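You operate a simulated robot arm through the tools that you are given. There is no shell and no other tool. Be economical: measure what you need, move in short steps, check, and stop when the job is done.

You are at the controls of a simulated two-armed robot. One attempt, no reset.

Task
Take the white felt pad from the open shelf of the tall cabinet and leave it on the top of the green cabinet. Fetch the polish bar from the middle shelf of the drying rack and set it in the black bin. Put the brown block on the clear stretch of the work table away in the inside of the crate of brown blocks. Take the yellow pad and leave it on the clear stretch of the work table. Press the counter button three times. Fetch the grey cloth and set it in the inside of the lined dark blue crate. Open the cream drawer, fetch the plate labelled "oval" from the inside of the plates drawer and set it in the inside of the lined dark blue crate, then shut the drawer. Do these in any order.

The check looks at the end state, three seconds after you hand in, the way a careful person would. Anything else that was tipped, shoved, dropped, spilled or broken makes it a failure. Flat cloth is picked up by pressing the open fingertips on it (5 to 10 N) and closing them slowly along it; thin cloth reads only 2 to 8 mm in the jaws.

Robot
Two 7-joint arms with two-finger grippers on one trunk, on a base that drives. Base frame: it is fixed to the floor where the robot stands at the start and does not move with it; the origin is under the middle of the robot, x ahead of it, y to its left, z up. Units: m, rad, N and s.
The left shoulder is at the start at [0.078, 0.151, 0.888], the right one opposite. With the tool pointing down near the work surface each hand reaches from about 0.32 to 0.8 m from the robot's upright axis, wherever it stands, measured 20 degrees to its own side. Places, roughly: black bin [-4, -2.5, 0.75]; brown block (15x6x3 cm) [-2.4, 0.2, 0.8]; clear stretch of the work table [-2.4, 0.3, 0.8]; counter button [-7.9, 2.5, 1.3]; cream drawer [-7.9, 3.4, 0.7]; felt pad [0.5, 0, 1.5]; grey cloth (6x9x3 cm) [-7.8, 3.3, 0.8]; inside of the crate of brown blocks [-5.6, -0.6, 0.6]; inside of the lined dark blue crate [-6.4, 1.5, 0.8]; plate [-8, 3.5, 0.75]; polish bar [0.5, -1, 1.25]; top of the green cabinet [-3.2, -2.6, 0.9]; yellow pad (6x9x4 cm) [-6.4, 1.7, 0.8]. Payload 2.54 kg a hand.
The TCP of each hand is the grasp point between the finger pads, 0.03 m short of the fingertips. In the tool frame z runs along the fingers and y along their closing line. Largest opening 0.116 m; the body of the gripper starts 0.095 m behind the TCP.
Orientation is that of the tool frame in the base frame, as a unit quaternion [w, x, y, z]. With the fingers straight down and closing along the base's y, the tool's x points along the base's -x, its y along +y and its z along -z.

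Tools
- The arms move only by the tool servo_tool. It takes "left_deltas", "right_deltas" or both (then of equal length, played together; a hand with none holds still); each is one flat list of numbers, 6 for each row, row after row: the shift along the tool's x, y, z in cm, then the turn, a rotation vector about the tool's x, y, z in degrees. In form: [dx, dy, dz, wx, wy, wz, dx, dy, dz, wx, wy, wz, ...]. A call has 1 to 12 rows; each row is the pose to reach, as a shift and turn from the pose commanded when the call began, along the tool's axes at that moment. "left_fingers" and "right_fingers" are, for a hand that has rows, the gripper command, from -1 (shut) to 1 (fully open), values between in proportion, set as the call begins (left out, the last holds). A row lasts 0.2 s, in which the tool goes at most 0.05 m and 0.15 rad; a call with a longer step from one row to the next is refused whole, and so is a gripper value outside its range. Where a pose cannot be reached the arm comes as near as it can. A force on the tool above 40 N (or 10 N above the force at the start of the call, whichever is more), or a blocked arm, ends the call early, and 0.2 s more pass. Each finger travels about 0.072 m/s and halts on what it meets, pressing with about 40 N; the grip force reading is that of the motor and also rises with nothing between the fingers. The clock runs only during rows and for 0.2 s after the last one: add rows that repeat a pose to give the fingers time. It gives the time, the measured TCP pose, the force on the tool (base axes), the opening and the grip force at its end, in the units of the frame above (readings bear some noise), with the torque about the TCP (base axes, N m) and any sound that the robot's microphone picked up, and new pictures: "show" is both (left out), scene, wrist or none (wrist: the cameras of the hands that moved).
- Cameras (640 x 400 px; columns grow to the right, rows downward): "scene" is now at [0.1292, -0.0299, 1.1023]; the picture's right is [-0.50, -0.86, 0.00], its down [0.37, -0.21, -0.91] and it looks along [0.78, -0.46, 0.42] (base axes); focal length 214 px, centre (320, 200). "left" rides on the left gripper at [0.069, 0.015, -0.122] in its tool frame; the picture's right is [-0.21, 0.98, 0.00], its down [-0.83, -0.18, -0.53] and it looks along [-0.52, -0.11, 0.85] (tool axes); focal length 251 px, centre (320, 200). "right" rides on the right gripper at [0.069, -0.015, -0.122] in its tool frame; the picture's right is [0.21, 0.98, 0.00], its down [-0.83, 0.18, -0.53] and it looks along [-0.52, 0.11, 0.85] (tool axes); focal length 251 px, centre (320, 200). There is no depth. A picture from a camera that has moved, and an enlarged one, comes with that camera's place and axes in the base frame and with its lens. The place of the scene camera against the robot may be out by one fixed shift of up to 0.012 m in any direction.
- slide_trunk(by): slides the trunk up (or, below 0, down) by that many m; the arms and the scene camera ride with it, the base frame stays. It gives what a move gives, with no picture.
- base_move(legs): drives the robot by 1 to 6 legs, each [ahead, left, turn to the left] in m, m and rad, along the robot's own axes; the way and the turn of a leg run together, so that a leg with both is an arc; at most 1.5 m and 3.142 rad a leg. The arms and the cameras ride along, it lands a little off, and it stops where it bumps. It gives what a move gives, and a new picture of the scene camera.
- aim_head(pan, tilt): turns the head with the scene camera to pan (to the left, within 1.396 rad either way) and tilt (down, from -0.506 to 1.204), counted from straight ahead of the robot. It gives what a move gives, and a new picture of the scene camera.
- close_up(camera, box): a new picture of the part [left, top, right, bottom] of that camera's present view, enlarged. It takes no simulated time.
- close_job(): hands the job in; it is judged then, once.

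Go step by step. Nothing tells you exact positions but the pictures and the camera data: compare them with the known pose of the tool, close in by small moves and look again before you grip or let go. The budget is 217 turns and 260 pictures, counting those below and the enlarged ones. Unless the task says otherwise, let go and move clear before handing in, and close with one line.

The tools are called after "Emit:" by a JSON object that holds its "api" and its "payload". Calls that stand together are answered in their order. servo_tool: Moves the arms, as the interface text tells. Its arguments: {"type":"object","properties":{"left_deltas":{"type":"array","items":{"type":"number"}},"left_fingers":{"type":"number"},"right_deltas":{"type":"array","items":{"type":"number"}},"right_fingers":{"type":"number"},"show":{"type":"string","enum":["both","scene","wrist","none"]}},"required":[]} The other tools are called the same way: slide_trunk (by) slides the trunk up or down; base_move (legs) drives the base; aim_head (pan, tilt) turns the head that bears the scene camera; close_up (camera, box) takes an enlarged picture of a part of a camera's view; close_job () hands the job in.

At the start:

```text
time_s: 0.0
left_tcp_pos: [0.3337, -0.0163, 1.15]
left_tool_rot: [0.0, 0.0, 1.0, -0.001]
left_contact_force: [0.0, -0.1, -0.1]
left_wrist_torque: [0.03, 0.0, 0.0]
left_grip_width: 0.1159
left_grip_force: 0.0
right_tcp_pos: [0.2701, -0.3987, 0.9991]
right_tool_rot: [0.0, 0.0, 1.0, -0.001]
right_contact_force: [-1.2, 0.3, 0.3]
right_wrist_torque: [-0.01, 0.04, -0.03]
right_grip_width: 0.116
right_grip_force: 0.0
trunk travel left (down, up): [-0.125, 0.164]
robot x, y, heading: [0.0013, -0.0006, -0.003]
head pan, tilt: [-0.529, -0.438]
```

scene: 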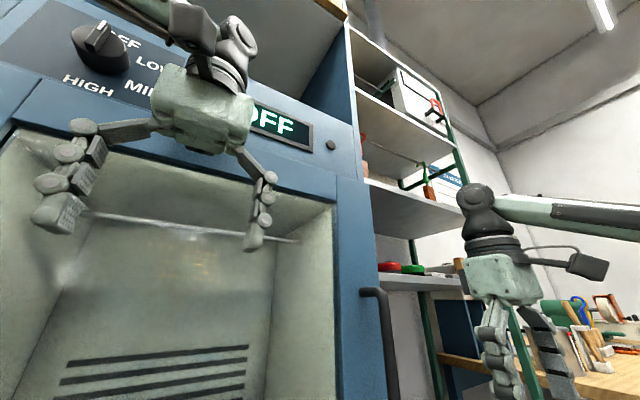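
right: 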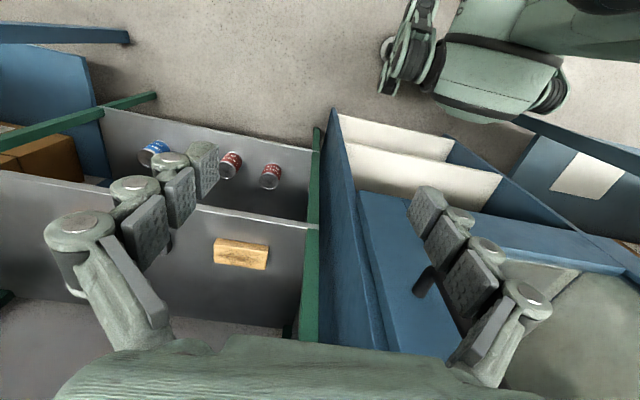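
left: 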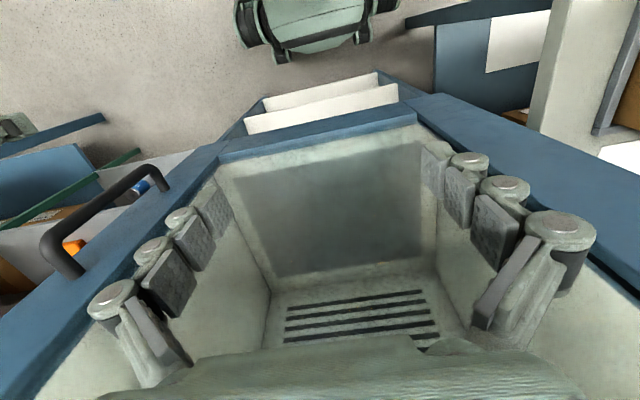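

I see the tall cabinet right ahead with an oven-like recess, and a drying rack to the right. I'll look straight ahead and up to find the felt pad.

Emit:
{"api": "aim_head", "payload": {"pan": 0, "tilt": -0.5}}

Emit:
{"api": "slide_trunk", "payload": {"by": 0.16}}

Emit:
{"api": "aim_head", "payload": {"pan": -0.9, "tilt": 0.0}}

```text
time_s: 0.9
left_tcp_pos: [0.333, -0.0174, 1.1512]
left_tool_rot: [0.0, -0.001, 1.0, -0.002]
left_contact_force: [-0.3, 0.4, 0.3]
left_wrist_torque: [0.0, 0.03, -0.04]
left_grip_width: 0.1161
left_grip_force: 0.2
right_tcp_pos: [0.2702, -0.4009, 0.9997]
right_tool_rot: [-0.001, 0.0, 1.0, 0.0]
right_contact_force: [0.0, 0.6, 0.4]
right_wrist_torque: [0.03, -0.01, 0.0]
right_grip_width: 0.1158
right_grip_force: 0.1
trunk travel left (down, up): [-0.125, 0.164]
robot x, y, heading: [0.0006, -0.0015, 0.003]
head pan, tilt: [0.0, -0.499]
camera scene: at [0.1351, 0.0058, 1.1065], right [0.0, -1.0, 0.0], down [0.48, 0.0, -0.88], along [0.88, 0.0, 0.48], focal length 214 px, centre (320, 200)
```

scene: 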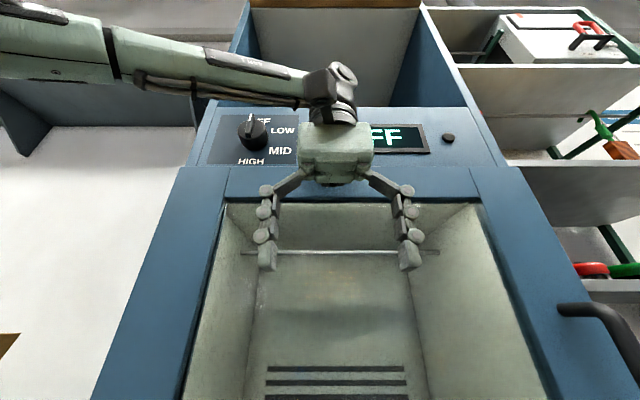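

```text
time_s: 2.8
left_tcp_pos: [0.3325, -0.0169, 1.3101]
left_tool_rot: [0.0, -0.001, 1.0, 0.0]
left_contact_force: [0.4, 0.4, 0.3]
left_wrist_torque: [0.02, -0.01, 0.0]
left_grip_width: 0.1162
left_grip_force: 0.1
right_tcp_pos: [0.2697, -0.3988, 1.1601]
right_tool_rot: [0.0, 0.0, 1.0, 0.0]
right_contact_force: [-0.2, -0.3, -0.2]
right_wrist_torque: [0.0, -0.01, 0.01]
right_grip_width: 0.1158
right_grip_force: 0.0
trunk travel left (down, up): [-0.285, 0.004]
robot x, y, heading: [0.0012, 0.0009, -0.003]
head pan, tilt: [0.0, -0.499]
```

```text
time_s: 4.0
left_tcp_pos: [0.3323, -0.0173, 1.3093]
left_tool_rot: [0.0, 0.001, 1.0, -0.001]
left_contact_force: [-1.0, -0.1, -0.2]
left_wrist_torque: [-0.03, -0.02, 0.02]
left_grip_width: 0.1161
left_grip_force: 0.0
right_tcp_pos: [0.2701, -0.3993, 1.1596]
right_tool_rot: [0.0, -0.001, 1.0, 0.0]
right_contact_force: [-0.5, 0.4, 0.9]
right_wrist_torque: [-0.01, -0.03, 0.02]
right_grip_width: 0.1163
right_grip_force: 0.1
trunk travel left (down, up): [-0.285, 0.004]
robot x, y, heading: [-0.0003, 0.0013, -0.004]
head pan, tilt: [-0.901, 0.0]
camera scene: at [0.124, -0.0646, 1.2265], right [-0.78, -0.62, 0.0], down [0.0, 0.0, -1.0], along [0.62, -0.78, 0.0], focal length 214 px, centre (320, 200)
```

scene: 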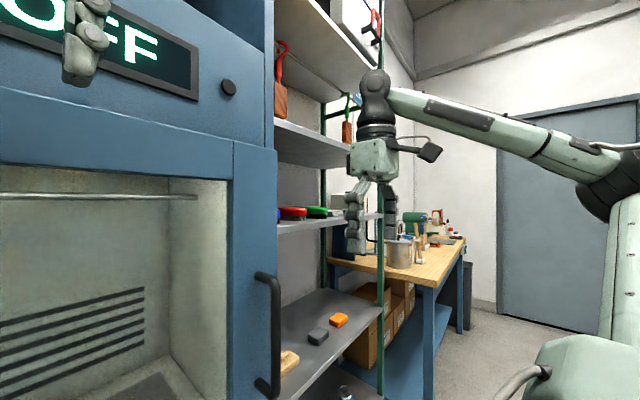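

The felt pad's shelf is above the control panel, out of view from here. I'll raise the left hand and tilt its camera forward to look in.

Emit:
{"api": "servo_tool", "payload": {"left_deltas": [1, 0, -3, 0, 0, 0, 2, 0, -6, 0, 0, 0, 3, 0, -9, 0, -6, 0, 4, 0, -12, 0, -12, 0, 5, 0, -15, 0, -18, 0, 5, 0, -18, 0, -24, 0, 5, 0, -20, 0, -30, 0, 5, 0, -22, 0, -35, 0, 5, 0, -22, 0, -40, 0, 5, 0, -22, 0, -40, 0], "show": "both"}}

```text
time_s: 5.4
left_tcp_pos: [0.4053, 0.0016, 1.3917]
left_tool_rot: [0.152, 0.012, 0.988, 0.001]
left_contact_force: [-15.8, -3.0, 4.3]
left_wrist_torque: [0.28, 0.1, 0.31]
left_grip_width: 0.1162
left_grip_force: 0.5
left hand out of reach, approached as far as the arm can: row 1, 2, 3, 4, 5, 6
right_tcp_pos: [0.27, -0.3982, 1.1604]
right_tool_rot: [0.0, -0.001, 1.0, 0.0]
right_contact_force: [1.4, -0.3, -1.3]
right_wrist_torque: [-0.06, 0.16, -0.05]
right_grip_width: 0.1161
right_grip_force: 0.1
trunk travel left (down, up): [-0.285, 0.004]
robot x, y, heading: [-0.001, -0.0013, -0.002]
head pan, tilt: [-0.901, 0.0]
stopped in row 6 (left hand): the force on the tool passed its limit at 88 N (the readings are from after the stop); the commanded pose is now the measured one
camera scene: at [0.1235, -0.0644, 1.2267], right [-0.78, -0.62, 0.0], down [0.0, 0.0, -1.0], along [0.62, -0.78, 0.0], focal length 214 px, centre (320, 200)
camera left: at [0.3025, 0.0201, 1.4878], right [0.23, 0.97, 0.07], down [0.62, -0.2, 0.76], along [0.75, -0.13, -0.65], focal length 251 px, centre (320, 200)
```

scene: 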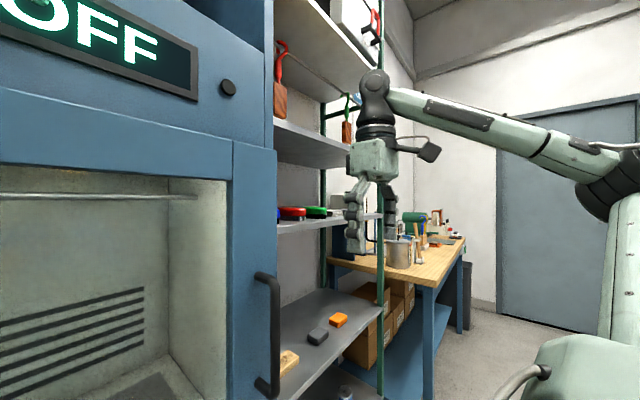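
left: 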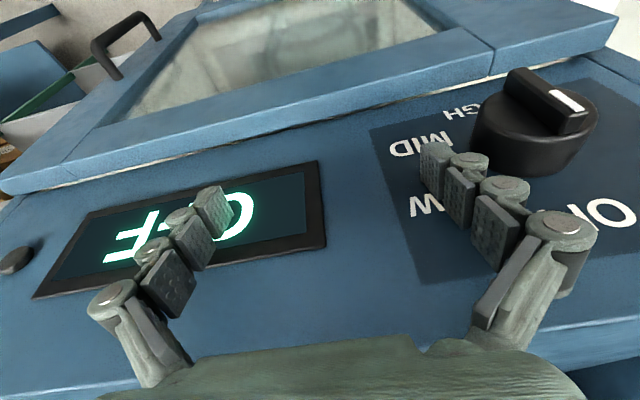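

The arm was too close to the cabinet and touched the panel; the knob wasn't moved. I'll back the base off before trying again.

Emit:
{"api": "base_move", "payload": {"legs": [[-0.3, 0, 0]]}}

Emit:
{"api": "aim_head", "payload": {"pan": 0, "tilt": -0.35}}

```text
time_s: 7.4
left_tcp_pos: [0.1011, 0.0011, 1.3909]
left_tool_rot: [0.154, 0.015, 0.988, 0.002]
left_contact_force: [-1.0, 0.1, 0.1]
left_wrist_torque: [-0.02, 0.0, 0.01]
left_grip_width: 0.116
left_grip_force: 0.1
right_tcp_pos: [-0.0398, -0.4006, 1.1596]
right_tool_rot: [0.0, 0.002, 1.0, 0.0]
right_contact_force: [0.8, -0.7, -0.1]
right_wrist_torque: [0.0, 0.0, 0.0]
right_grip_width: 0.1161
right_grip_force: 0.0
trunk travel left (down, up): [-0.285, 0.004]
robot x, y, heading: [-0.3055, -0.0008, 0.003]
head pan, tilt: [-0.901, 0.0]
camera scene: at [-0.1833, -0.0645, 1.2266], right [-0.79, -0.62, 0.0], down [0.0, 0.0, -1.0], along [0.62, -0.79, 0.0], focal length 214 px, centre (320, 200)
```

scene: 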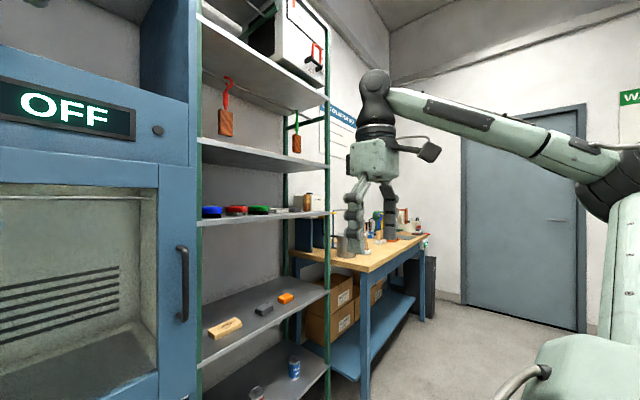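

```text
time_s: 8.6
left_tcp_pos: [0.1022, 0.0005, 1.3911]
left_tool_rot: [0.152, 0.014, 0.988, 0.003]
left_contact_force: [1.5, 0.7, 0.7]
left_wrist_torque: [0.04, -0.01, 0.02]
left_grip_width: 0.1159
left_grip_force: 0.1
right_tcp_pos: [-0.0401, -0.3985, 1.1601]
right_tool_rot: [0.0, 0.002, 1.0, 0.0]
right_contact_force: [-0.3, 0.6, 0.5]
right_wrist_torque: [0.02, 0.0, 0.0]
right_grip_width: 0.116
right_grip_force: 0.1
trunk travel left (down, up): [-0.285, 0.004]
robot x, y, heading: [-0.3084, 0.0007, -0.009]
head pan, tilt: [0.0, -0.351]
camera scene: at [-0.1624, 0.0059, 1.2559], right [-0.01, -1.0, 0.0], down [0.34, 0.0, -0.94], along [0.94, -0.01, 0.34], focal length 214 px, centre (320, 200)
```

scene: 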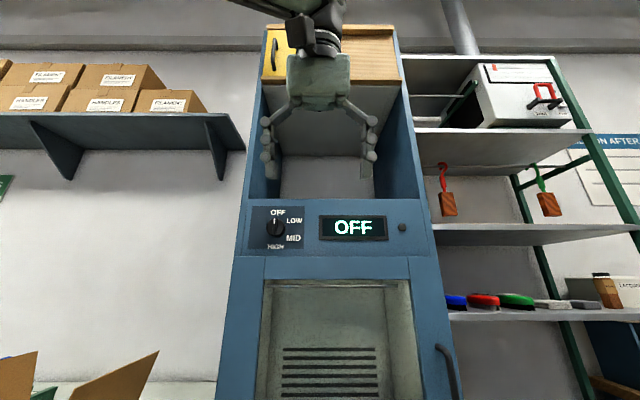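

Emit:
{"api": "servo_tool", "payload": {"left_deltas": [-1.2, 0, -4, 0, -4, 0, -2.4, 0, -8, 0, -8, 0, -3.6, 0, -12, 0, -13, 0, -4.8, 0, -16, 0, -19, 0, -6.3, 0, -20, 0, -25, 0, -6.3, 0, -20, 0, -25, 0], "show": "wrist"}}

```text
time_s: 10.0
left_tcp_pos: [0.0958, 0.0155, 1.5283]
left_tool_rot: [0.379, 0.019, 0.925, -0.038]
left_contact_force: [0.5, 0.2, 0.3]
left_wrist_torque: [-0.05, -0.03, -0.01]
left_grip_width: 0.1159
left_grip_force: 0.1
left hand out of reach, approached as far as the arm can: row 1, 2, 3, 4, 5, 6
right_tcp_pos: [-0.0392, -0.3999, 1.1606]
right_tool_rot: [0.0, 0.001, 1.0, 0.0]
right_contact_force: [-0.3, 0.4, -0.1]
right_wrist_torque: [0.01, -0.02, -0.04]
right_grip_width: 0.1158
right_grip_force: 0.0
trunk travel left (down, up): [-0.285, 0.004]
robot x, y, heading: [-0.3083, -0.0001, -0.005]
head pan, tilt: [0.0, -0.351]
camera left: at [-0.0388, 0.0431, 1.5666], right [0.21, 0.97, 0.1], down [0.21, -0.14, 0.97], along [0.95, -0.19, -0.23], focal length 251 px, centre (320, 200)
```

left: 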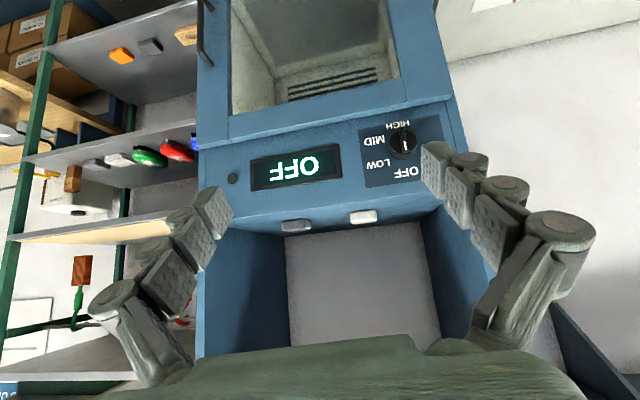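

I see two pads at the front of the open shelf, a white one (the target) and a grey one to its right. I'll take a closer look.

Emit:
{"api": "close_up", "payload": {"camera": "left", "box": [220, 170, 460, 320]}}

```text
2.67 times, centred on (340, 245) of left
camera zoom: at [-0.0388, 0.0431, 1.5666], right [0.21, 0.97, 0.1], down [0.21, -0.14, 0.97], along [0.95, -0.19, -0.23], focal length 670 px, centre (267, 80)
```

zoom: 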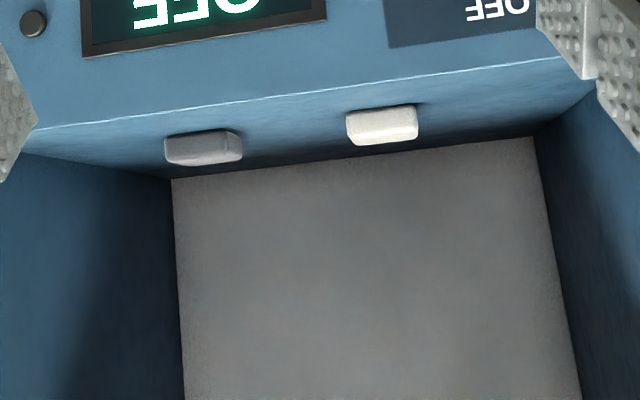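

White pad is at about x 0.55, y 0.03 with the shelf floor near z 1.46. I'll extend the left hand forward at its 45° pitch and check reach before driving in.

Emit:
{"api": "servo_tool", "payload": {"left_deltas": [-1.5, 0, 2, -1, 0, 0, -3, 0, 4, -2, 0, 0, -4.5, 0, 6, -3, 0, 0, -6, 0, 8, -4, 0, 0, -7.1, 0, 9.9, -4.9, 0, 0, -7.1, 0, 9.9, -4.9, 0, 0], "show": "wrist"}}

```text
time_s: 11.4
left_tcp_pos: [0.2, -0.0043, 1.4805]
left_tool_rot: [0.379, 0.01, 0.925, 0.014]
left_contact_force: [0.6, -0.5, -0.1]
left_wrist_torque: [0.01, 0.03, -0.02]
left_grip_width: 0.1159
left_grip_force: 0.0
left hand out of reach, approached as far as the arm can: row 1, 2, 3, 4, 5, 6
right_tcp_pos: [-0.0364, -0.3998, 1.1604]
right_tool_rot: [-0.001, 0.002, 1.0, 0.0]
right_contact_force: [0.7, -0.6, -0.7]
right_wrist_torque: [-0.03, 0.05, 0.02]
right_grip_width: 0.1161
right_grip_force: 0.1
trunk travel left (down, up): [-0.285, 0.004]
robot x, y, heading: [-0.3084, 0.0003, -0.005]
head pan, tilt: [0.0, -0.351]
camera left: at [0.0636, 0.0116, 1.5191], right [0.16, 0.97, 0.18], down [0.21, -0.22, 0.95], along [0.96, -0.11, -0.24], focal length 251 px, centre (320, 200)
```

left: 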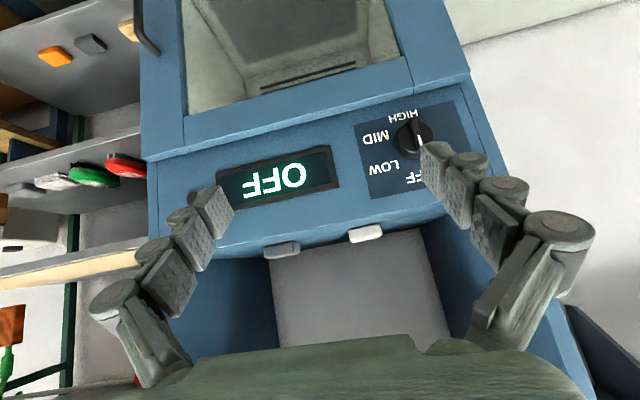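

Triangulated, the white pad is near (0.52, 0.025, 1.485). I'll pull the hand slightly back and up to gain height, then drive in.

Emit:
{"api": "slide_trunk", "payload": {"by": 0.004}}

Emit:
{"api": "servo_tool", "payload": {"left_deltas": [0.5, 1.5, -2, 0, 0, 0, 1, 3, -4.6, 0, 0, -1, 1, 3, -4.6, 0, 0, -1.7, 1, 3, -4.6, 0, 0, -1.7], "show": "none"}}

```text
time_s: 12.0
left_tcp_pos: [0.1973, -0.0058, 1.4855]
left_tool_rot: [0.381, 0.01, 0.925, 0.015]
left_contact_force: [-0.3, -1.5, 1.3]
left_wrist_torque: [-0.02, 0.01, 0.03]
left_grip_width: 0.116
left_grip_force: 0.1
right_tcp_pos: [-0.0375, -0.3992, 1.1638]
right_tool_rot: [0.0, 0.001, 1.0, 0.001]
right_contact_force: [-0.3, 0.7, 0.7]
right_wrist_torque: [0.01, 0.0, -0.03]
right_grip_width: 0.1163
right_grip_force: 0.2
trunk travel left (down, up): [-0.289, 0.0]
robot x, y, heading: [-0.3089, 0.0017, -0.001]
head pan, tilt: [0.0, -0.351]
```

```text
time_s: 13.0
left_tcp_pos: [0.1566, 0.0177, 1.5086]
left_tool_rot: [0.38, 0.0, 0.925, 0.014]
left_contact_force: [0.2, -0.2, 0.1]
left_wrist_torque: [-0.03, 0.02, -0.02]
left_grip_width: 0.1161
left_grip_force: 0.1
right_tcp_pos: [-0.0392, -0.3997, 1.164]
right_tool_rot: [0.001, 0.002, 1.0, 0.0]
right_contact_force: [0.3, -0.7, 0.3]
right_wrist_torque: [0.0, -0.02, 0.01]
right_grip_width: 0.1156
right_grip_force: 0.0
trunk travel left (down, up): [-0.289, 0.0]
robot x, y, heading: [-0.3072, 0.0014, -0.006]
head pan, tilt: [0.0, -0.351]
```

Pose reached at z 1.509. Driving forward 0.2 m with the fingers still short of the shelf, then a look.

Emit:
{"api": "base_move", "payload": {"legs": [[0.2, 0, 0]]}}

Emit:
{"api": "servo_tool", "payload": {"left_deltas": [0, 0, 0, 0, 0, 0], "show": "wrist"}}

```text
time_s: 14.5
left_tcp_pos: [0.3506, 0.0229, 1.5084]
left_tool_rot: [0.38, -0.004, 0.925, 0.015]
left_contact_force: [0.8, 0.3, -0.9]
left_wrist_torque: [0.0, 0.04, -0.02]
left_grip_width: 0.116
left_grip_force: 0.0
right_tcp_pos: [0.1598, -0.3973, 1.1628]
right_tool_rot: [-0.001, -0.003, 1.0, 0.0]
right_contact_force: [0.4, 0.3, -0.4]
right_wrist_torque: [-0.02, 0.07, 0.05]
right_grip_width: 0.1162
right_grip_force: 0.0
trunk travel left (down, up): [-0.289, 0.0]
robot x, y, heading: [-0.1134, -0.002, 0.009]
head pan, tilt: [0.0, -0.351]
camera scene: at [0.0315, 0.0073, 1.2598], right [0.0, -1.0, 0.0], down [0.34, 0.0, -0.94], along [0.94, 0.0, 0.34], focal length 214 px, centre (320, 200)
```

scene: 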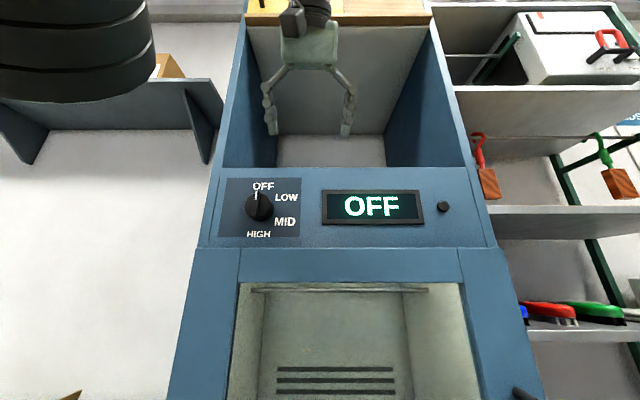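

```text
time_s: 14.9
left_tcp_pos: [0.3495, 0.0216, 1.5085]
left_tool_rot: [0.38, -0.004, 0.925, 0.014]
left_contact_force: [0.1, 0.2, 0.5]
left_wrist_torque: [0.02, -0.01, 0.04]
left_grip_width: 0.1162
left_grip_force: 0.1
right_tcp_pos: [0.1588, -0.397, 1.1638]
right_tool_rot: [0.0, -0.003, 1.0, 0.0]
right_contact_force: [0.5, 0.6, 0.2]
right_wrist_torque: [-0.01, 0.01, -0.05]
right_grip_width: 0.1158
right_grip_force: 0.1
trunk travel left (down, up): [-0.289, 0.0]
robot x, y, heading: [-0.1149, 0.003, 0.006]
head pan, tilt: [0.0, -0.351]
camera left: at [0.2139, 0.0354, 1.5471], right [0.13, 0.98, 0.17], down [0.21, -0.2, 0.96], along [0.97, -0.09, -0.24], focal length 251 px, centre (320, 200)
```

left: 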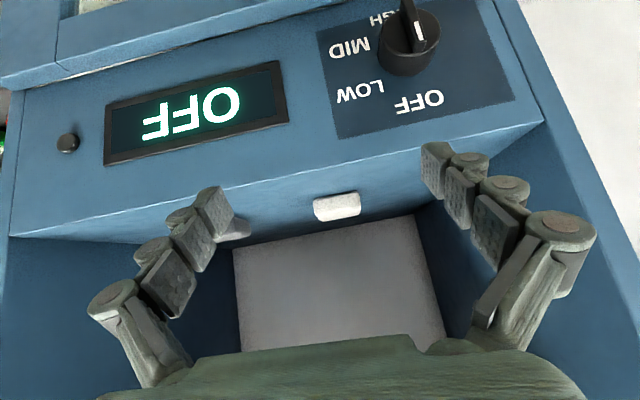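

The white pad resolves to about (0.51–0.56, 0.026, 1.485); the shelf edge is at x≈0.41. I'll drive forward another 0.16 m to straddle it with the open fingers.

Emit:
{"api": "base_move", "payload": {"legs": [[0.16, 0, 0]]}}

Emit:
{"api": "servo_tool", "payload": {"left_deltas": [0, 0, 0, 0, 0, 0], "show": "wrist"}}

```text
time_s: 16.4
left_tcp_pos: [0.5085, 0.0232, 1.5079]
left_tool_rot: [0.38, -0.005, 0.925, 0.015]
left_contact_force: [0.2, -0.2, -1.3]
left_wrist_torque: [0.02, 0.01, -0.01]
left_grip_width: 0.1155
left_grip_force: 0.0
right_tcp_pos: [0.317, -0.3962, 1.1638]
right_tool_rot: [-0.001, -0.003, 1.0, -0.001]
right_contact_force: [0.5, -0.1, -0.4]
right_wrist_torque: [-0.01, 0.05, -0.01]
right_grip_width: 0.116
right_grip_force: 0.0
trunk travel left (down, up): [-0.289, 0.0]
robot x, y, heading: [0.045, 0.0025, 0.005]
head pan, tilt: [0.0, -0.351]
camera scene: at [0.1893, 0.0083, 1.2598], right [0.01, -1.0, 0.0], down [0.34, 0.0, -0.94], along [0.94, 0.01, 0.34], focal length 214 px, centre (320, 200)
```

scene: 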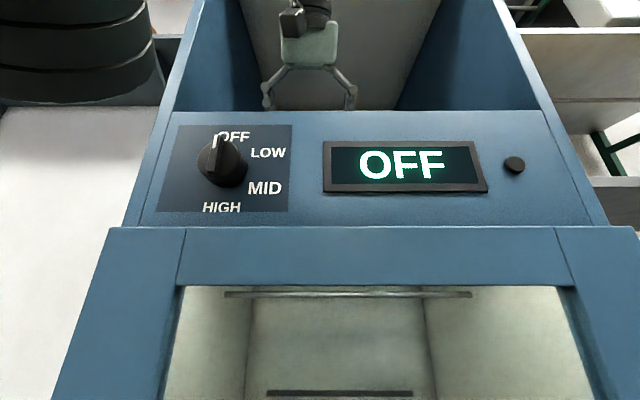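

```text
time_s: 16.8
left_tcp_pos: [0.5075, 0.024, 1.5082]
left_tool_rot: [0.38, -0.005, 0.925, 0.014]
left_contact_force: [0.1, 0.2, 0.5]
left_wrist_torque: [-0.02, -0.02, 0.01]
left_grip_width: 0.1161
left_grip_force: 0.1
right_tcp_pos: [0.3163, -0.395, 1.164]
right_tool_rot: [0.001, -0.004, 1.0, 0.0]
right_contact_force: [0.3, -0.3, -0.4]
right_wrist_torque: [-0.02, 0.0, 0.01]
right_grip_width: 0.116
right_grip_force: 0.0
trunk travel left (down, up): [-0.289, 0.0]
robot x, y, heading: [0.0473, 0.0029, 0.008]
head pan, tilt: [0.0, -0.351]
camera left: at [0.3717, 0.0367, 1.5471], right [0.13, 0.98, 0.17], down [0.22, -0.2, 0.96], along [0.97, -0.09, -0.24], focal length 251 px, centre (320, 200)
```

left: 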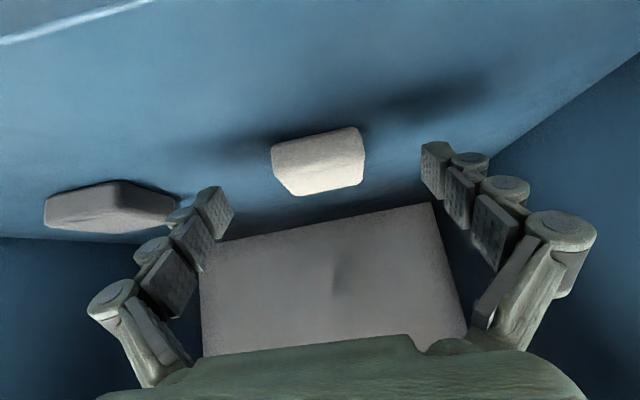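

The pad is centered between the fingers, about 4 cm ahead of the grasp point. I'll advance, then close.

Emit:
{"api": "servo_tool", "payload": {"left_deltas": [-0.8, 0.2, 1, 0, 0, 0, -1.6, 0.4, 2, 0, 0, 0, -2.3, 0.4, 2.9, 0, 0, 0, -2.3, 0.4, 2.9, 0, 0, 0], "show": "wrist"}}

```text
time_s: 17.8
left_tcp_pos: [0.5409, 0.0332, 1.4976]
left_tool_rot: [0.38, -0.006, 0.925, 0.015]
left_contact_force: [0.5, -0.1, -0.5]
left_wrist_torque: [0.01, 0.03, -0.03]
left_grip_width: 0.116
left_grip_force: 0.2
left hand out of reach, approached as far as the arm can: row 1, 2, 3, 4
right_tcp_pos: [0.3169, -0.3951, 1.1634]
right_tool_rot: [0.001, -0.003, 1.0, 0.0]
right_contact_force: [0.2, 0.3, 0.5]
right_wrist_torque: [0.01, 0.03, -0.02]
right_grip_width: 0.1162
right_grip_force: 0.1
trunk travel left (down, up): [-0.289, 0.0]
robot x, y, heading: [0.0432, 0.0026, 0.003]
head pan, tilt: [0.0, -0.351]
camera left: at [0.4047, 0.0461, 1.5371], right [0.13, 0.98, 0.17], down [0.22, -0.2, 0.96], along [0.97, -0.09, -0.24], focal length 251 px, centre (320, 200)
```

left: 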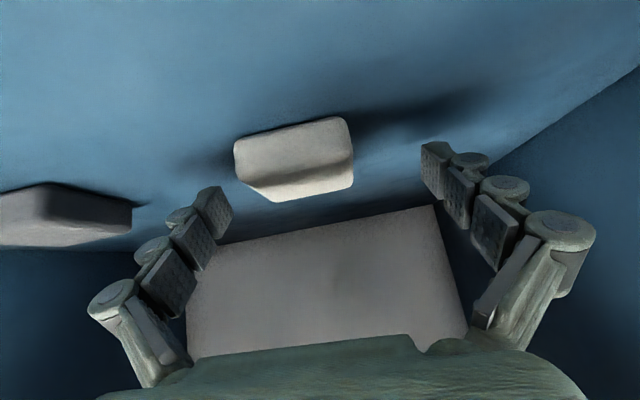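

Fingers straddle the pad now; closing.

Emit:
{"api": "servo_tool", "payload": {"left_deltas": [0, 0, 0, 0, 0, 0, 0, 0, 0, 0, 0, 0, 0, 0, 0, 0, 0, 0, 0, 0, 0, 0, 0, 0, 0, 0, 0, 0, 0, 0], "left_fingers": -1, "show": "wrist"}}

```text
time_s: 18.9
left_tcp_pos: [0.539, 0.0331, 1.4992]
left_tool_rot: [0.379, -0.004, 0.925, 0.015]
left_contact_force: [1.1, -1.6, 3.0]
left_wrist_torque: [-0.13, -0.02, 0.04]
left_grip_width: 0.0571
left_grip_force: 40.5
right_tcp_pos: [0.316, -0.3967, 1.1641]
right_tool_rot: [0.0, -0.004, 1.0, 0.0]
right_contact_force: [0.4, -0.4, -0.6]
right_wrist_torque: [0.04, -0.01, -0.02]
right_grip_width: 0.1158
right_grip_force: 0.0
trunk travel left (down, up): [-0.289, 0.0]
robot x, y, heading: [0.0442, 0.0028, 0.003]
head pan, tilt: [0.0, -0.351]
camera left: at [0.4035, 0.0456, 1.5374], right [0.13, 0.98, 0.17], down [0.22, -0.2, 0.96], along [0.97, -0.09, -0.24], focal length 251 px, centre (320, 200)
```

left: 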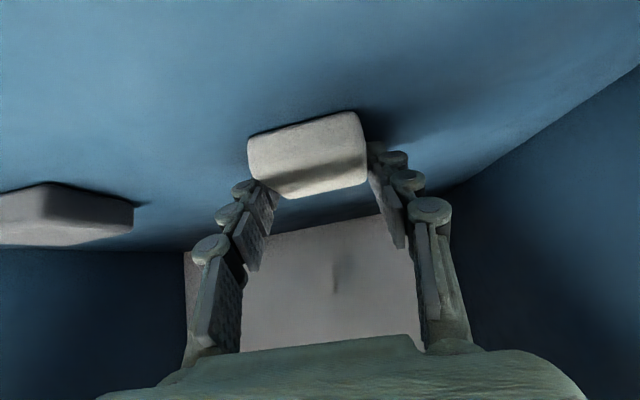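

Gripped at 57 mm. Lifting and backing out.

Emit:
{"api": "servo_tool", "payload": {"left_deltas": [-0.3, 0, -0.7, 0, 0, 0, -0.6, 0, -1.8, 0, 0, 0, -0.8, 0, -3, 0, 0, 0, -0.8, 0, -3, 0, 0, 0], "show": "wrist"}}

Emit:
{"api": "base_move", "payload": {"legs": [[-0.4, 0, 0]]}}

```text
time_s: 19.9
left_tcp_pos: [0.5234, 0.0317, 1.5047]
left_tool_rot: [0.38, -0.003, 0.925, 0.014]
left_contact_force: [0.6, 0.5, 0.1]
left_wrist_torque: [0.0, -0.01, -0.02]
left_grip_width: 0.0568
left_grip_force: 40.1
left hand out of reach, approached as far as the arm can: row 1, 2, 3, 4
right_tcp_pos: [0.3173, -0.3958, 1.1644]
right_tool_rot: [0.0, -0.003, 1.0, -0.001]
right_contact_force: [0.4, -0.2, -0.5]
right_wrist_torque: [-0.01, -0.01, 0.02]
right_grip_width: 0.1161
right_grip_force: 0.0
trunk travel left (down, up): [-0.289, 0.0]
robot x, y, heading: [0.0449, 0.0067, 0.008]
head pan, tilt: [0.0, -0.351]
camera left: at [0.387, 0.046, 1.5446], right [0.13, 0.98, 0.17], down [0.21, -0.2, 0.96], along [0.97, -0.09, -0.24], focal length 251 px, centre (320, 200)
```

left: 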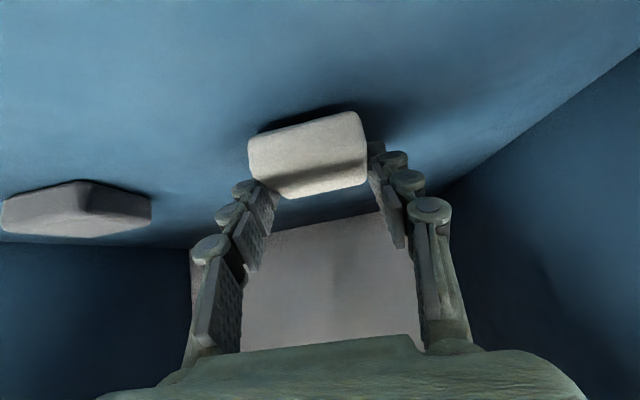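

```text
time_s: 22.5
left_tcp_pos: [0.1143, 0.0285, 1.5052]
left_tool_rot: [0.381, -0.002, 0.925, 0.013]
left_contact_force: [0.6, 0.8, -1.2]
left_wrist_torque: [0.01, -0.03, -0.01]
left_grip_width: 0.0564
left_grip_force: 39.8
right_tcp_pos: [-0.0947, -0.3982, 1.1642]
right_tool_rot: [0.0, 0.0, 1.0, 0.0]
right_contact_force: [0.5, -0.3, 0.6]
right_wrist_torque: [0.03, -0.03, -0.01]
right_grip_width: 0.1159
right_grip_force: 0.1
trunk travel left (down, up): [-0.289, 0.0]
robot x, y, heading: [-0.362, -0.0017, 0.004]
head pan, tilt: [0.0, -0.351]
camera scene: at [-0.2207, 0.0063, 1.26], right [0.0, -1.0, 0.0], down [0.34, 0.0, -0.94], along [0.94, 0.0, 0.34], focal length 214 px, centre (320, 200)
```

scene: 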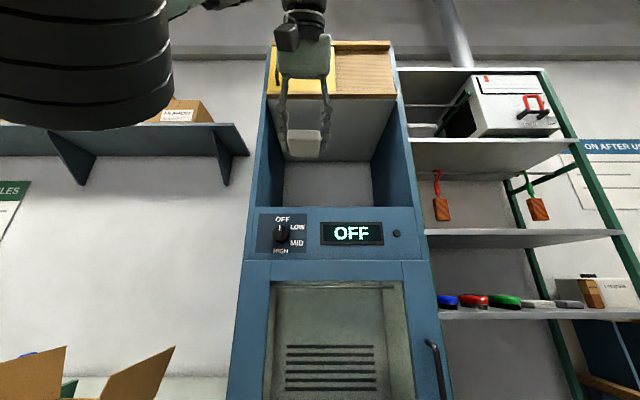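

White pad is in hand. Next, the drying rack: I'll drive right to face it and look level.

Emit:
{"api": "base_move", "payload": {"legs": [[0, -0.8, 0]]}}

Emit:
{"api": "aim_head", "payload": {"pan": 0, "tilt": 0.15}}

```text
time_s: 30.6
left_tcp_pos: [0.1201, -0.7684, 1.5056]
left_tool_rot: [0.38, -0.01, 0.925, 0.017]
left_contact_force: [-0.2, 0.2, 0.5]
left_wrist_torque: [-0.02, -0.01, -0.06]
left_grip_width: 0.0563
left_grip_force: 39.9
right_tcp_pos: [-0.0812, -1.199, 1.1635]
right_tool_rot: [0.0, -0.009, 1.0, 0.0]
right_contact_force: [-0.6, -0.4, -0.1]
right_wrist_torque: [-0.01, -0.03, -0.01]
right_grip_width: 0.1156
right_grip_force: 0.1
trunk travel left (down, up): [-0.289, 0.0]
robot x, y, heading: [-0.3555, -0.8023, 0.019]
head pan, tilt: [0.0, -0.351]
camera scene: at [-0.2135, -0.7962, 1.2599], right [0.02, -1.0, 0.0], down [0.34, 0.01, -0.94], along [0.94, 0.02, 0.34], focal length 214 px, centre (320, 200)
```

scene: 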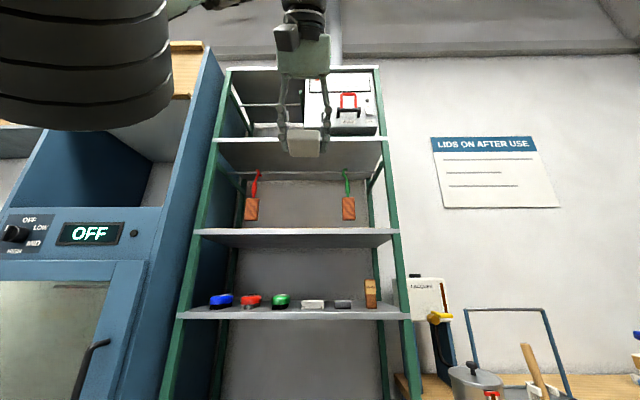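

```text
time_s: 31.6
left_tcp_pos: [0.123, -0.7627, 1.5057]
left_tool_rot: [0.379, -0.013, 0.925, 0.015]
left_contact_force: [0.9, -0.3, 0.0]
left_wrist_torque: [0.0, 0.0, 0.0]
left_grip_width: 0.0564
left_grip_force: 39.6
right_tcp_pos: [-0.081, -1.1983, 1.1638]
right_tool_rot: [0.0, -0.009, 1.0, 0.0]
right_contact_force: [-0.2, -0.7, -0.2]
right_wrist_torque: [0.01, 0.01, -0.01]
right_grip_width: 0.116
right_grip_force: 0.1
trunk travel left (down, up): [-0.289, 0.0]
robot x, y, heading: [-0.3534, -0.8038, 0.014]
head pan, tilt: [0.0, 0.15]
camera scene: at [-0.2015, -0.7941, 1.2371], right [0.04, -1.0, 0.0], down [0.07, 0.0, -1.0], along [1.0, 0.04, 0.07], focal length 214 px, centre (320, 200)
```

scene: 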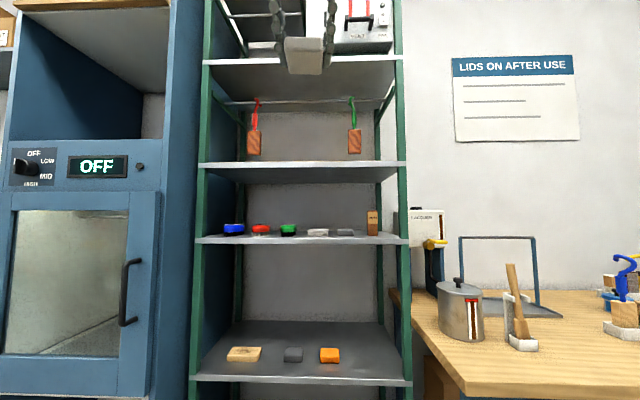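

Emit:
{"api": "close_up", "payload": {"camera": "scene", "box": [280, 160, 440, 260]}}

```text
4.00 times, centred on (360, 210) of scene
camera zoom: at [-0.2015, -0.7941, 1.2371], right [0.04, -1.0, 0.0], down [0.07, 0.0, -1.0], along [1.0, 0.04, 0.07], focal length 858 px, centre (160, 160)
```

zoom: 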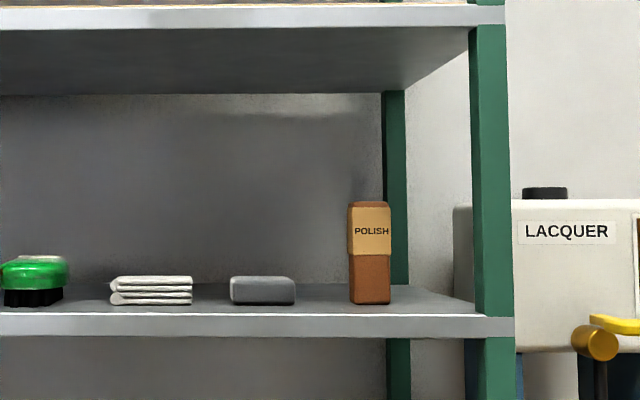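

The "POLISH" bar stands upright on the middle shelf at about (0.61, −0.957, 1.16–1.255), close to the right post. I'll tuck the left hand (with the pad) back and shape the right hand pointing forward.

Emit:
{"api": "servo_tool", "payload": {"left_deltas": [2, 1.4, 0.3, 0, 0, 0, 4, 2.8, 0.6, 0, 0, 0, 6.2, 4.1, 0.9, 0, 0, 0, 8.2, 5.5, 1.2, 0, 0, 0, 10.3, 6.9, 1.5, 0, 0, 0, 12.4, 8.3, 1.7, 0, 0, 0, 14.4, 9.6, 2, 0, 0, 0, 16.5, 11, 2.3, 0, 0, 0, 18.5, 12.4, 2.6, 0, 0, 0, 20.6, 13.8, 2.9, 0, 0, 0, 22.6, 15.1, 3.2, 0, 0, 0, 24.7, 16.5, 3.5, 0, 0, 0], "right_deltas": [-1.9, 2, -0.3, 0, -5, 0, -3.8, 4, -0.7, 0, -10, 0, -5.7, 6, -1, 0, -15, 0, -7.6, 8.1, -1.4, 0, -20, 0, -9.5, 10.1, -1.7, 0, -25, 0, -11.4, 12.1, -2, 0, -30, 0, -13.3, 14.2, -2.4, 0, -35, 0, -15.2, 16.2, -2.7, 0, -40, 0, -17.1, 18.2, -3.1, 0, -45, 0, -19, 20.2, -3.4, 0, -50, 0, -20.9, 22.3, -3.8, 0, -55, 0, -22.8, 24.3, -4.1, 0, -60, 0], "right_fingers": 0.25, "show": "both"}}

```text
time_s: 34.2
left_tcp_pos: [-0.035, -0.6032, 1.3086]
left_tool_rot: [0.38, -0.01, 0.925, 0.017]
left_contact_force: [0.0, -0.1, -1.0]
left_wrist_torque: [0.01, -0.02, -0.01]
left_grip_width: 0.0562
left_grip_force: 39.9
right_tcp_pos: [0.1437, -0.9491, 1.2057]
right_tool_rot: [0.5, -0.008, 0.866, 0.005]
right_contact_force: [0.0, 0.3, -0.7]
right_wrist_torque: [-0.02, 0.03, 0.01]
right_grip_width: 0.0725
right_grip_force: 0.1
trunk travel left (down, up): [-0.289, 0.0]
robot x, y, heading: [-0.3539, -0.8011, 0.015]
head pan, tilt: [0.0, 0.15]
camera scene: at [-0.1965, -0.795, 1.2167], right [0.02, -1.0, 0.0], down [-0.15, 0.0, -0.99], along [0.99, 0.02, -0.15], focal length 214 px, centre (320, 200)
camera right: at [0.003, -0.9678, 1.2081], right [-0.13, 0.97, -0.19], down [-0.05, 0.18, 0.98], along [0.99, 0.13, 0.03], focal length 251 px, centre (320, 200)
camera left: at [-0.1711, -0.5908, 1.3473], right [0.12, 0.98, 0.17], down [0.22, -0.2, 0.96], along [0.97, -0.08, -0.24], focal length 251 px, centre (320, 200)
```

scene: 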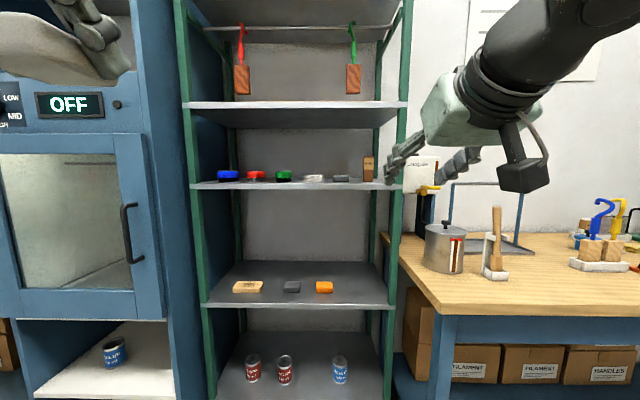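
right: 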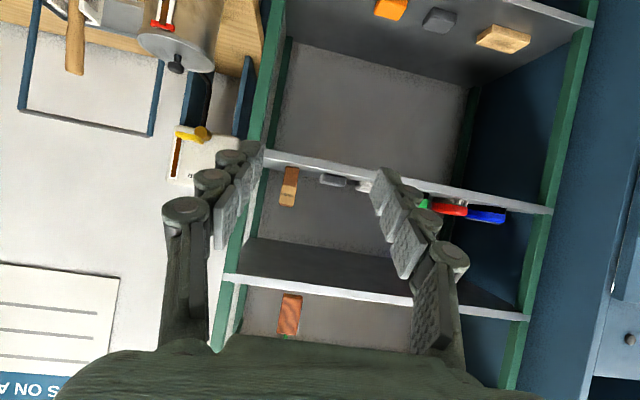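
left: 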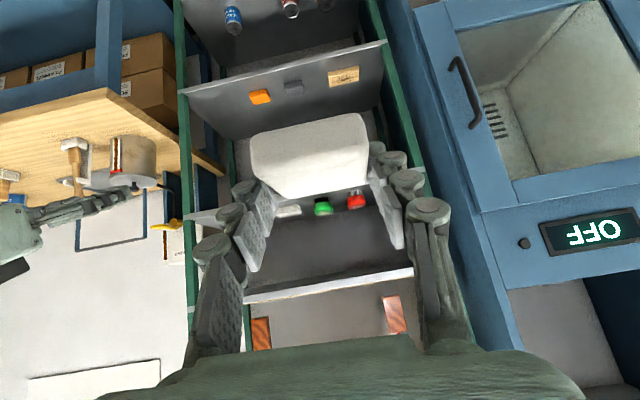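

Right-wrist view puts the bar at y≈−0.966, z≈1.21. Shift the hand right a little and drive in 0.32 m, then recheck.

Emit:
{"api": "servo_tool", "payload": {"right_deltas": [0, -1, 0, 0, 0, 0, 0, -2, 0, 0, 0, 0], "show": "none"}}

Emit:
{"api": "base_move", "payload": {"legs": [[0.32, 0, -0.012]]}}

Emit:
{"api": "servo_tool", "payload": {"right_deltas": [0, 0, 0, 0, 0, 0], "show": "wrist"}}

```text
time_s: 34.8
left_tcp_pos: [-0.0348, -0.6037, 1.3089]
left_tool_rot: [0.381, -0.01, 0.925, 0.017]
left_contact_force: [0.1, 0.2, 0.1]
left_wrist_torque: [0.02, 0.02, 0.02]
left_grip_width: 0.0562
left_grip_force: 40.0
right_tcp_pos: [0.1435, -0.9716, 1.2033]
right_tool_rot: [0.5, -0.008, 0.866, 0.006]
right_contact_force: [0.2, 0.0, -1.0]
right_wrist_torque: [0.01, 0.01, -0.03]
right_grip_width: 0.0727
right_grip_force: 0.0
trunk travel left (down, up): [-0.289, 0.0]
robot x, y, heading: [-0.357, -0.8098, 0.015]
head pan, tilt: [0.0, 0.15]
```

```text
time_s: 36.9
left_tcp_pos: [0.287, -0.6016, 1.3088]
left_tool_rot: [0.38, -0.006, 0.925, 0.015]
left_contact_force: [0.4, 0.2, 0.1]
left_wrist_torque: [-0.03, -0.01, -0.01]
left_grip_width: 0.0562
left_grip_force: 39.7
right_tcp_pos: [0.4616, -0.9715, 1.2041]
right_tool_rot: [0.499, -0.004, 0.866, 0.002]
right_contact_force: [-0.3, 0.0, 0.4]
right_wrist_torque: [0.06, -0.01, 0.03]
right_grip_width: 0.0724
right_grip_force: 0.0
trunk travel left (down, up): [-0.289, 0.0]
robot x, y, heading: [-0.0386, -0.8013, 0.013]
head pan, tilt: [0.0, 0.15]
camera scene: at [0.1228, -0.7932, 1.2167], right [0.01, -1.0, 0.0], down [-0.15, 0.0, -0.99], along [0.99, 0.01, -0.15], focal length 214 px, centre (320, 200)
```

scene: 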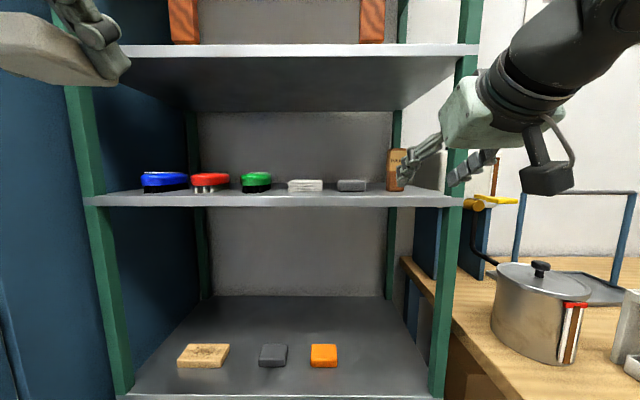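

```text
time_s: 37.3
left_tcp_pos: [0.2871, -0.6028, 1.3091]
left_tool_rot: [0.38, -0.005, 0.925, 0.015]
left_contact_force: [-0.1, 0.1, -1.0]
left_wrist_torque: [-0.01, 0.01, 0.02]
left_grip_width: 0.0563
left_grip_force: 39.6
right_tcp_pos: [0.4611, -0.9719, 1.2045]
right_tool_rot: [0.5, -0.005, 0.866, 0.003]
right_contact_force: [-0.4, -0.2, 1.0]
right_wrist_torque: [0.02, 0.02, 0.01]
right_grip_width: 0.0723
right_grip_force: 0.1
trunk travel left (down, up): [-0.289, 0.0]
robot x, y, heading: [-0.0352, -0.8012, 0.006]
head pan, tilt: [0.0, 0.15]
camera right: at [0.3206, -0.9886, 1.2056], right [-0.12, 0.98, -0.19], down [-0.05, 0.18, 0.98], along [0.99, 0.12, 0.03], focal length 251 px, centre (320, 200)
```

right: 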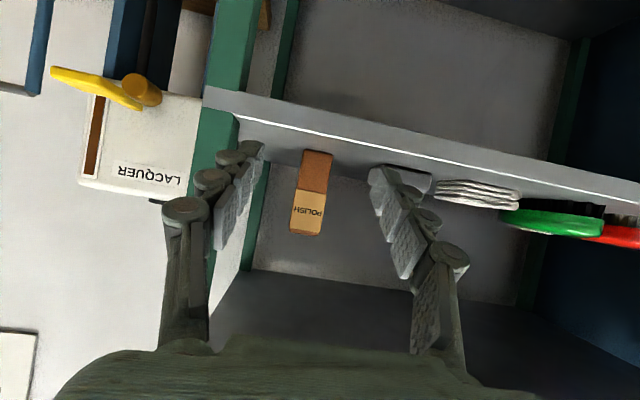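

Bar is straight ahead, a touch left of the hand centre. Shifting 8 mm left and advancing 10 cm.

Emit:
{"api": "servo_tool", "payload": {"right_deltas": [0, 0.8, 0, 0, 0, 0, -1, 0.8, 1.7, 0, 0, 0, -2, 0.8, 3.5, 0, 0, 0, -3, 0.8, 5.2, 0, 0, 0, -4, 0.8, 6.9, 0, 0, 0, -5, 0.8, 8.7, 0, 0, 0, -5, 0.8, 8.7, 0, 0, 0], "show": "wrist"}}

```text
time_s: 38.9
left_tcp_pos: [0.2852, -0.6021, 1.31]
left_tool_rot: [0.38, -0.005, 0.925, 0.015]
left_contact_force: [-0.5, -0.8, -0.6]
left_wrist_torque: [-0.01, 0.01, 0.01]
left_grip_width: 0.0562
left_grip_force: 40.3
right_tcp_pos: [0.5614, -0.9645, 1.2041]
right_tool_rot: [0.5, -0.004, 0.866, 0.003]
right_contact_force: [-1.3, -0.1, 0.1]
right_wrist_torque: [0.02, 0.01, 0.02]
right_grip_width: 0.0726
right_grip_force: 0.0
trunk travel left (down, up): [-0.289, 0.0]
robot x, y, heading: [-0.0406, -0.7997, 0.01]
head pan, tilt: [0.0, 0.15]
camera right: at [0.4215, -0.9815, 1.205], right [-0.12, 0.98, -0.19], down [-0.05, 0.18, 0.98], along [0.99, 0.12, 0.03], focal length 251 px, centre (320, 200)
```

right: 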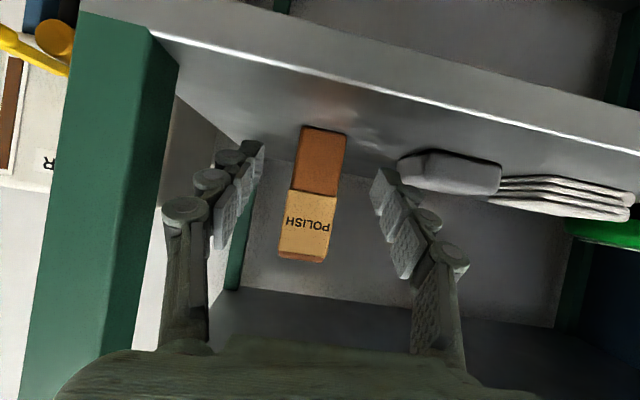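

Emit:
{"api": "servo_tool", "payload": {"right_deltas": [-1, -0.3, 1.7, 0, 0, 0, -1.95, -0.5, 3.4, 0, 0, 0, -1.95, -0.5, 3.4, 0, 0, 0], "show": "none"}}

Emit:
{"api": "servo_tool", "payload": {"right_deltas": [0, 0, 0, 0, 0, 0, 0, 0, 0, 0, 0, 0, 0, 0, 0, 0, 0, 0, 0, 0, 0, 0, 0, 0], "right_fingers": -1, "show": "wrist"}}

```text
time_s: 39.7
left_tcp_pos: [0.2856, -0.6038, 1.3088]
left_tool_rot: [0.38, -0.005, 0.925, 0.015]
left_contact_force: [0.6, 0.6, 0.3]
left_wrist_torque: [-0.02, -0.01, 0.0]
left_grip_width: 0.0563
left_grip_force: 39.8
right_tcp_pos: [0.6015, -0.967, 1.2043]
right_tool_rot: [0.501, -0.004, 0.866, 0.003]
right_contact_force: [0.5, 0.4, 0.1]
right_wrist_torque: [-0.01, -0.03, 0.01]
right_grip_width: 0.0723
right_grip_force: 0.0
trunk travel left (down, up): [-0.289, 0.0]
robot x, y, heading: [-0.0384, -0.8033, 0.007]
head pan, tilt: [0.0, 0.15]
```

```text
time_s: 40.7
left_tcp_pos: [0.285, -0.6025, 1.3088]
left_tool_rot: [0.38, -0.006, 0.925, 0.015]
left_contact_force: [0.0, 0.3, 0.2]
left_wrist_torque: [0.03, 0.02, 0.0]
left_grip_width: 0.0564
left_grip_force: 40.0
right_tcp_pos: [0.6016, -0.9688, 1.2035]
right_tool_rot: [0.5, -0.004, 0.866, 0.003]
right_contact_force: [-1.0, 0.2, -0.2]
right_wrist_torque: [0.02, 0.01, 0.0]
right_grip_width: 0.0331
right_grip_force: 40.3
trunk travel left (down, up): [-0.289, 0.0]
robot x, y, heading: [-0.0395, -0.8019, 0.011]
head pan, tilt: [0.0, 0.15]
camera right: at [0.4609, -0.9849, 1.2054], right [-0.12, 0.98, -0.19], down [-0.05, 0.18, 0.98], along [0.99, 0.12, 0.03], focal length 251 px, centre (320, 200)
```

right: 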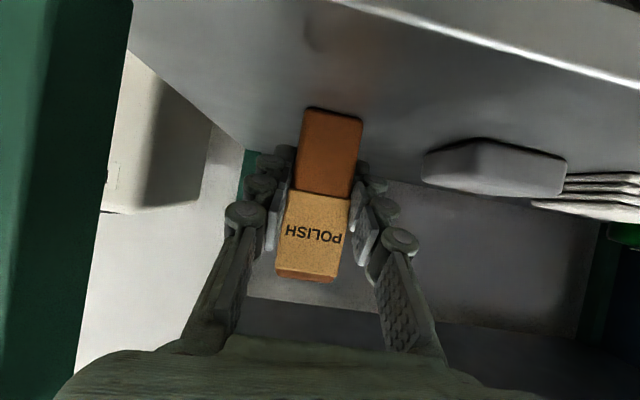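

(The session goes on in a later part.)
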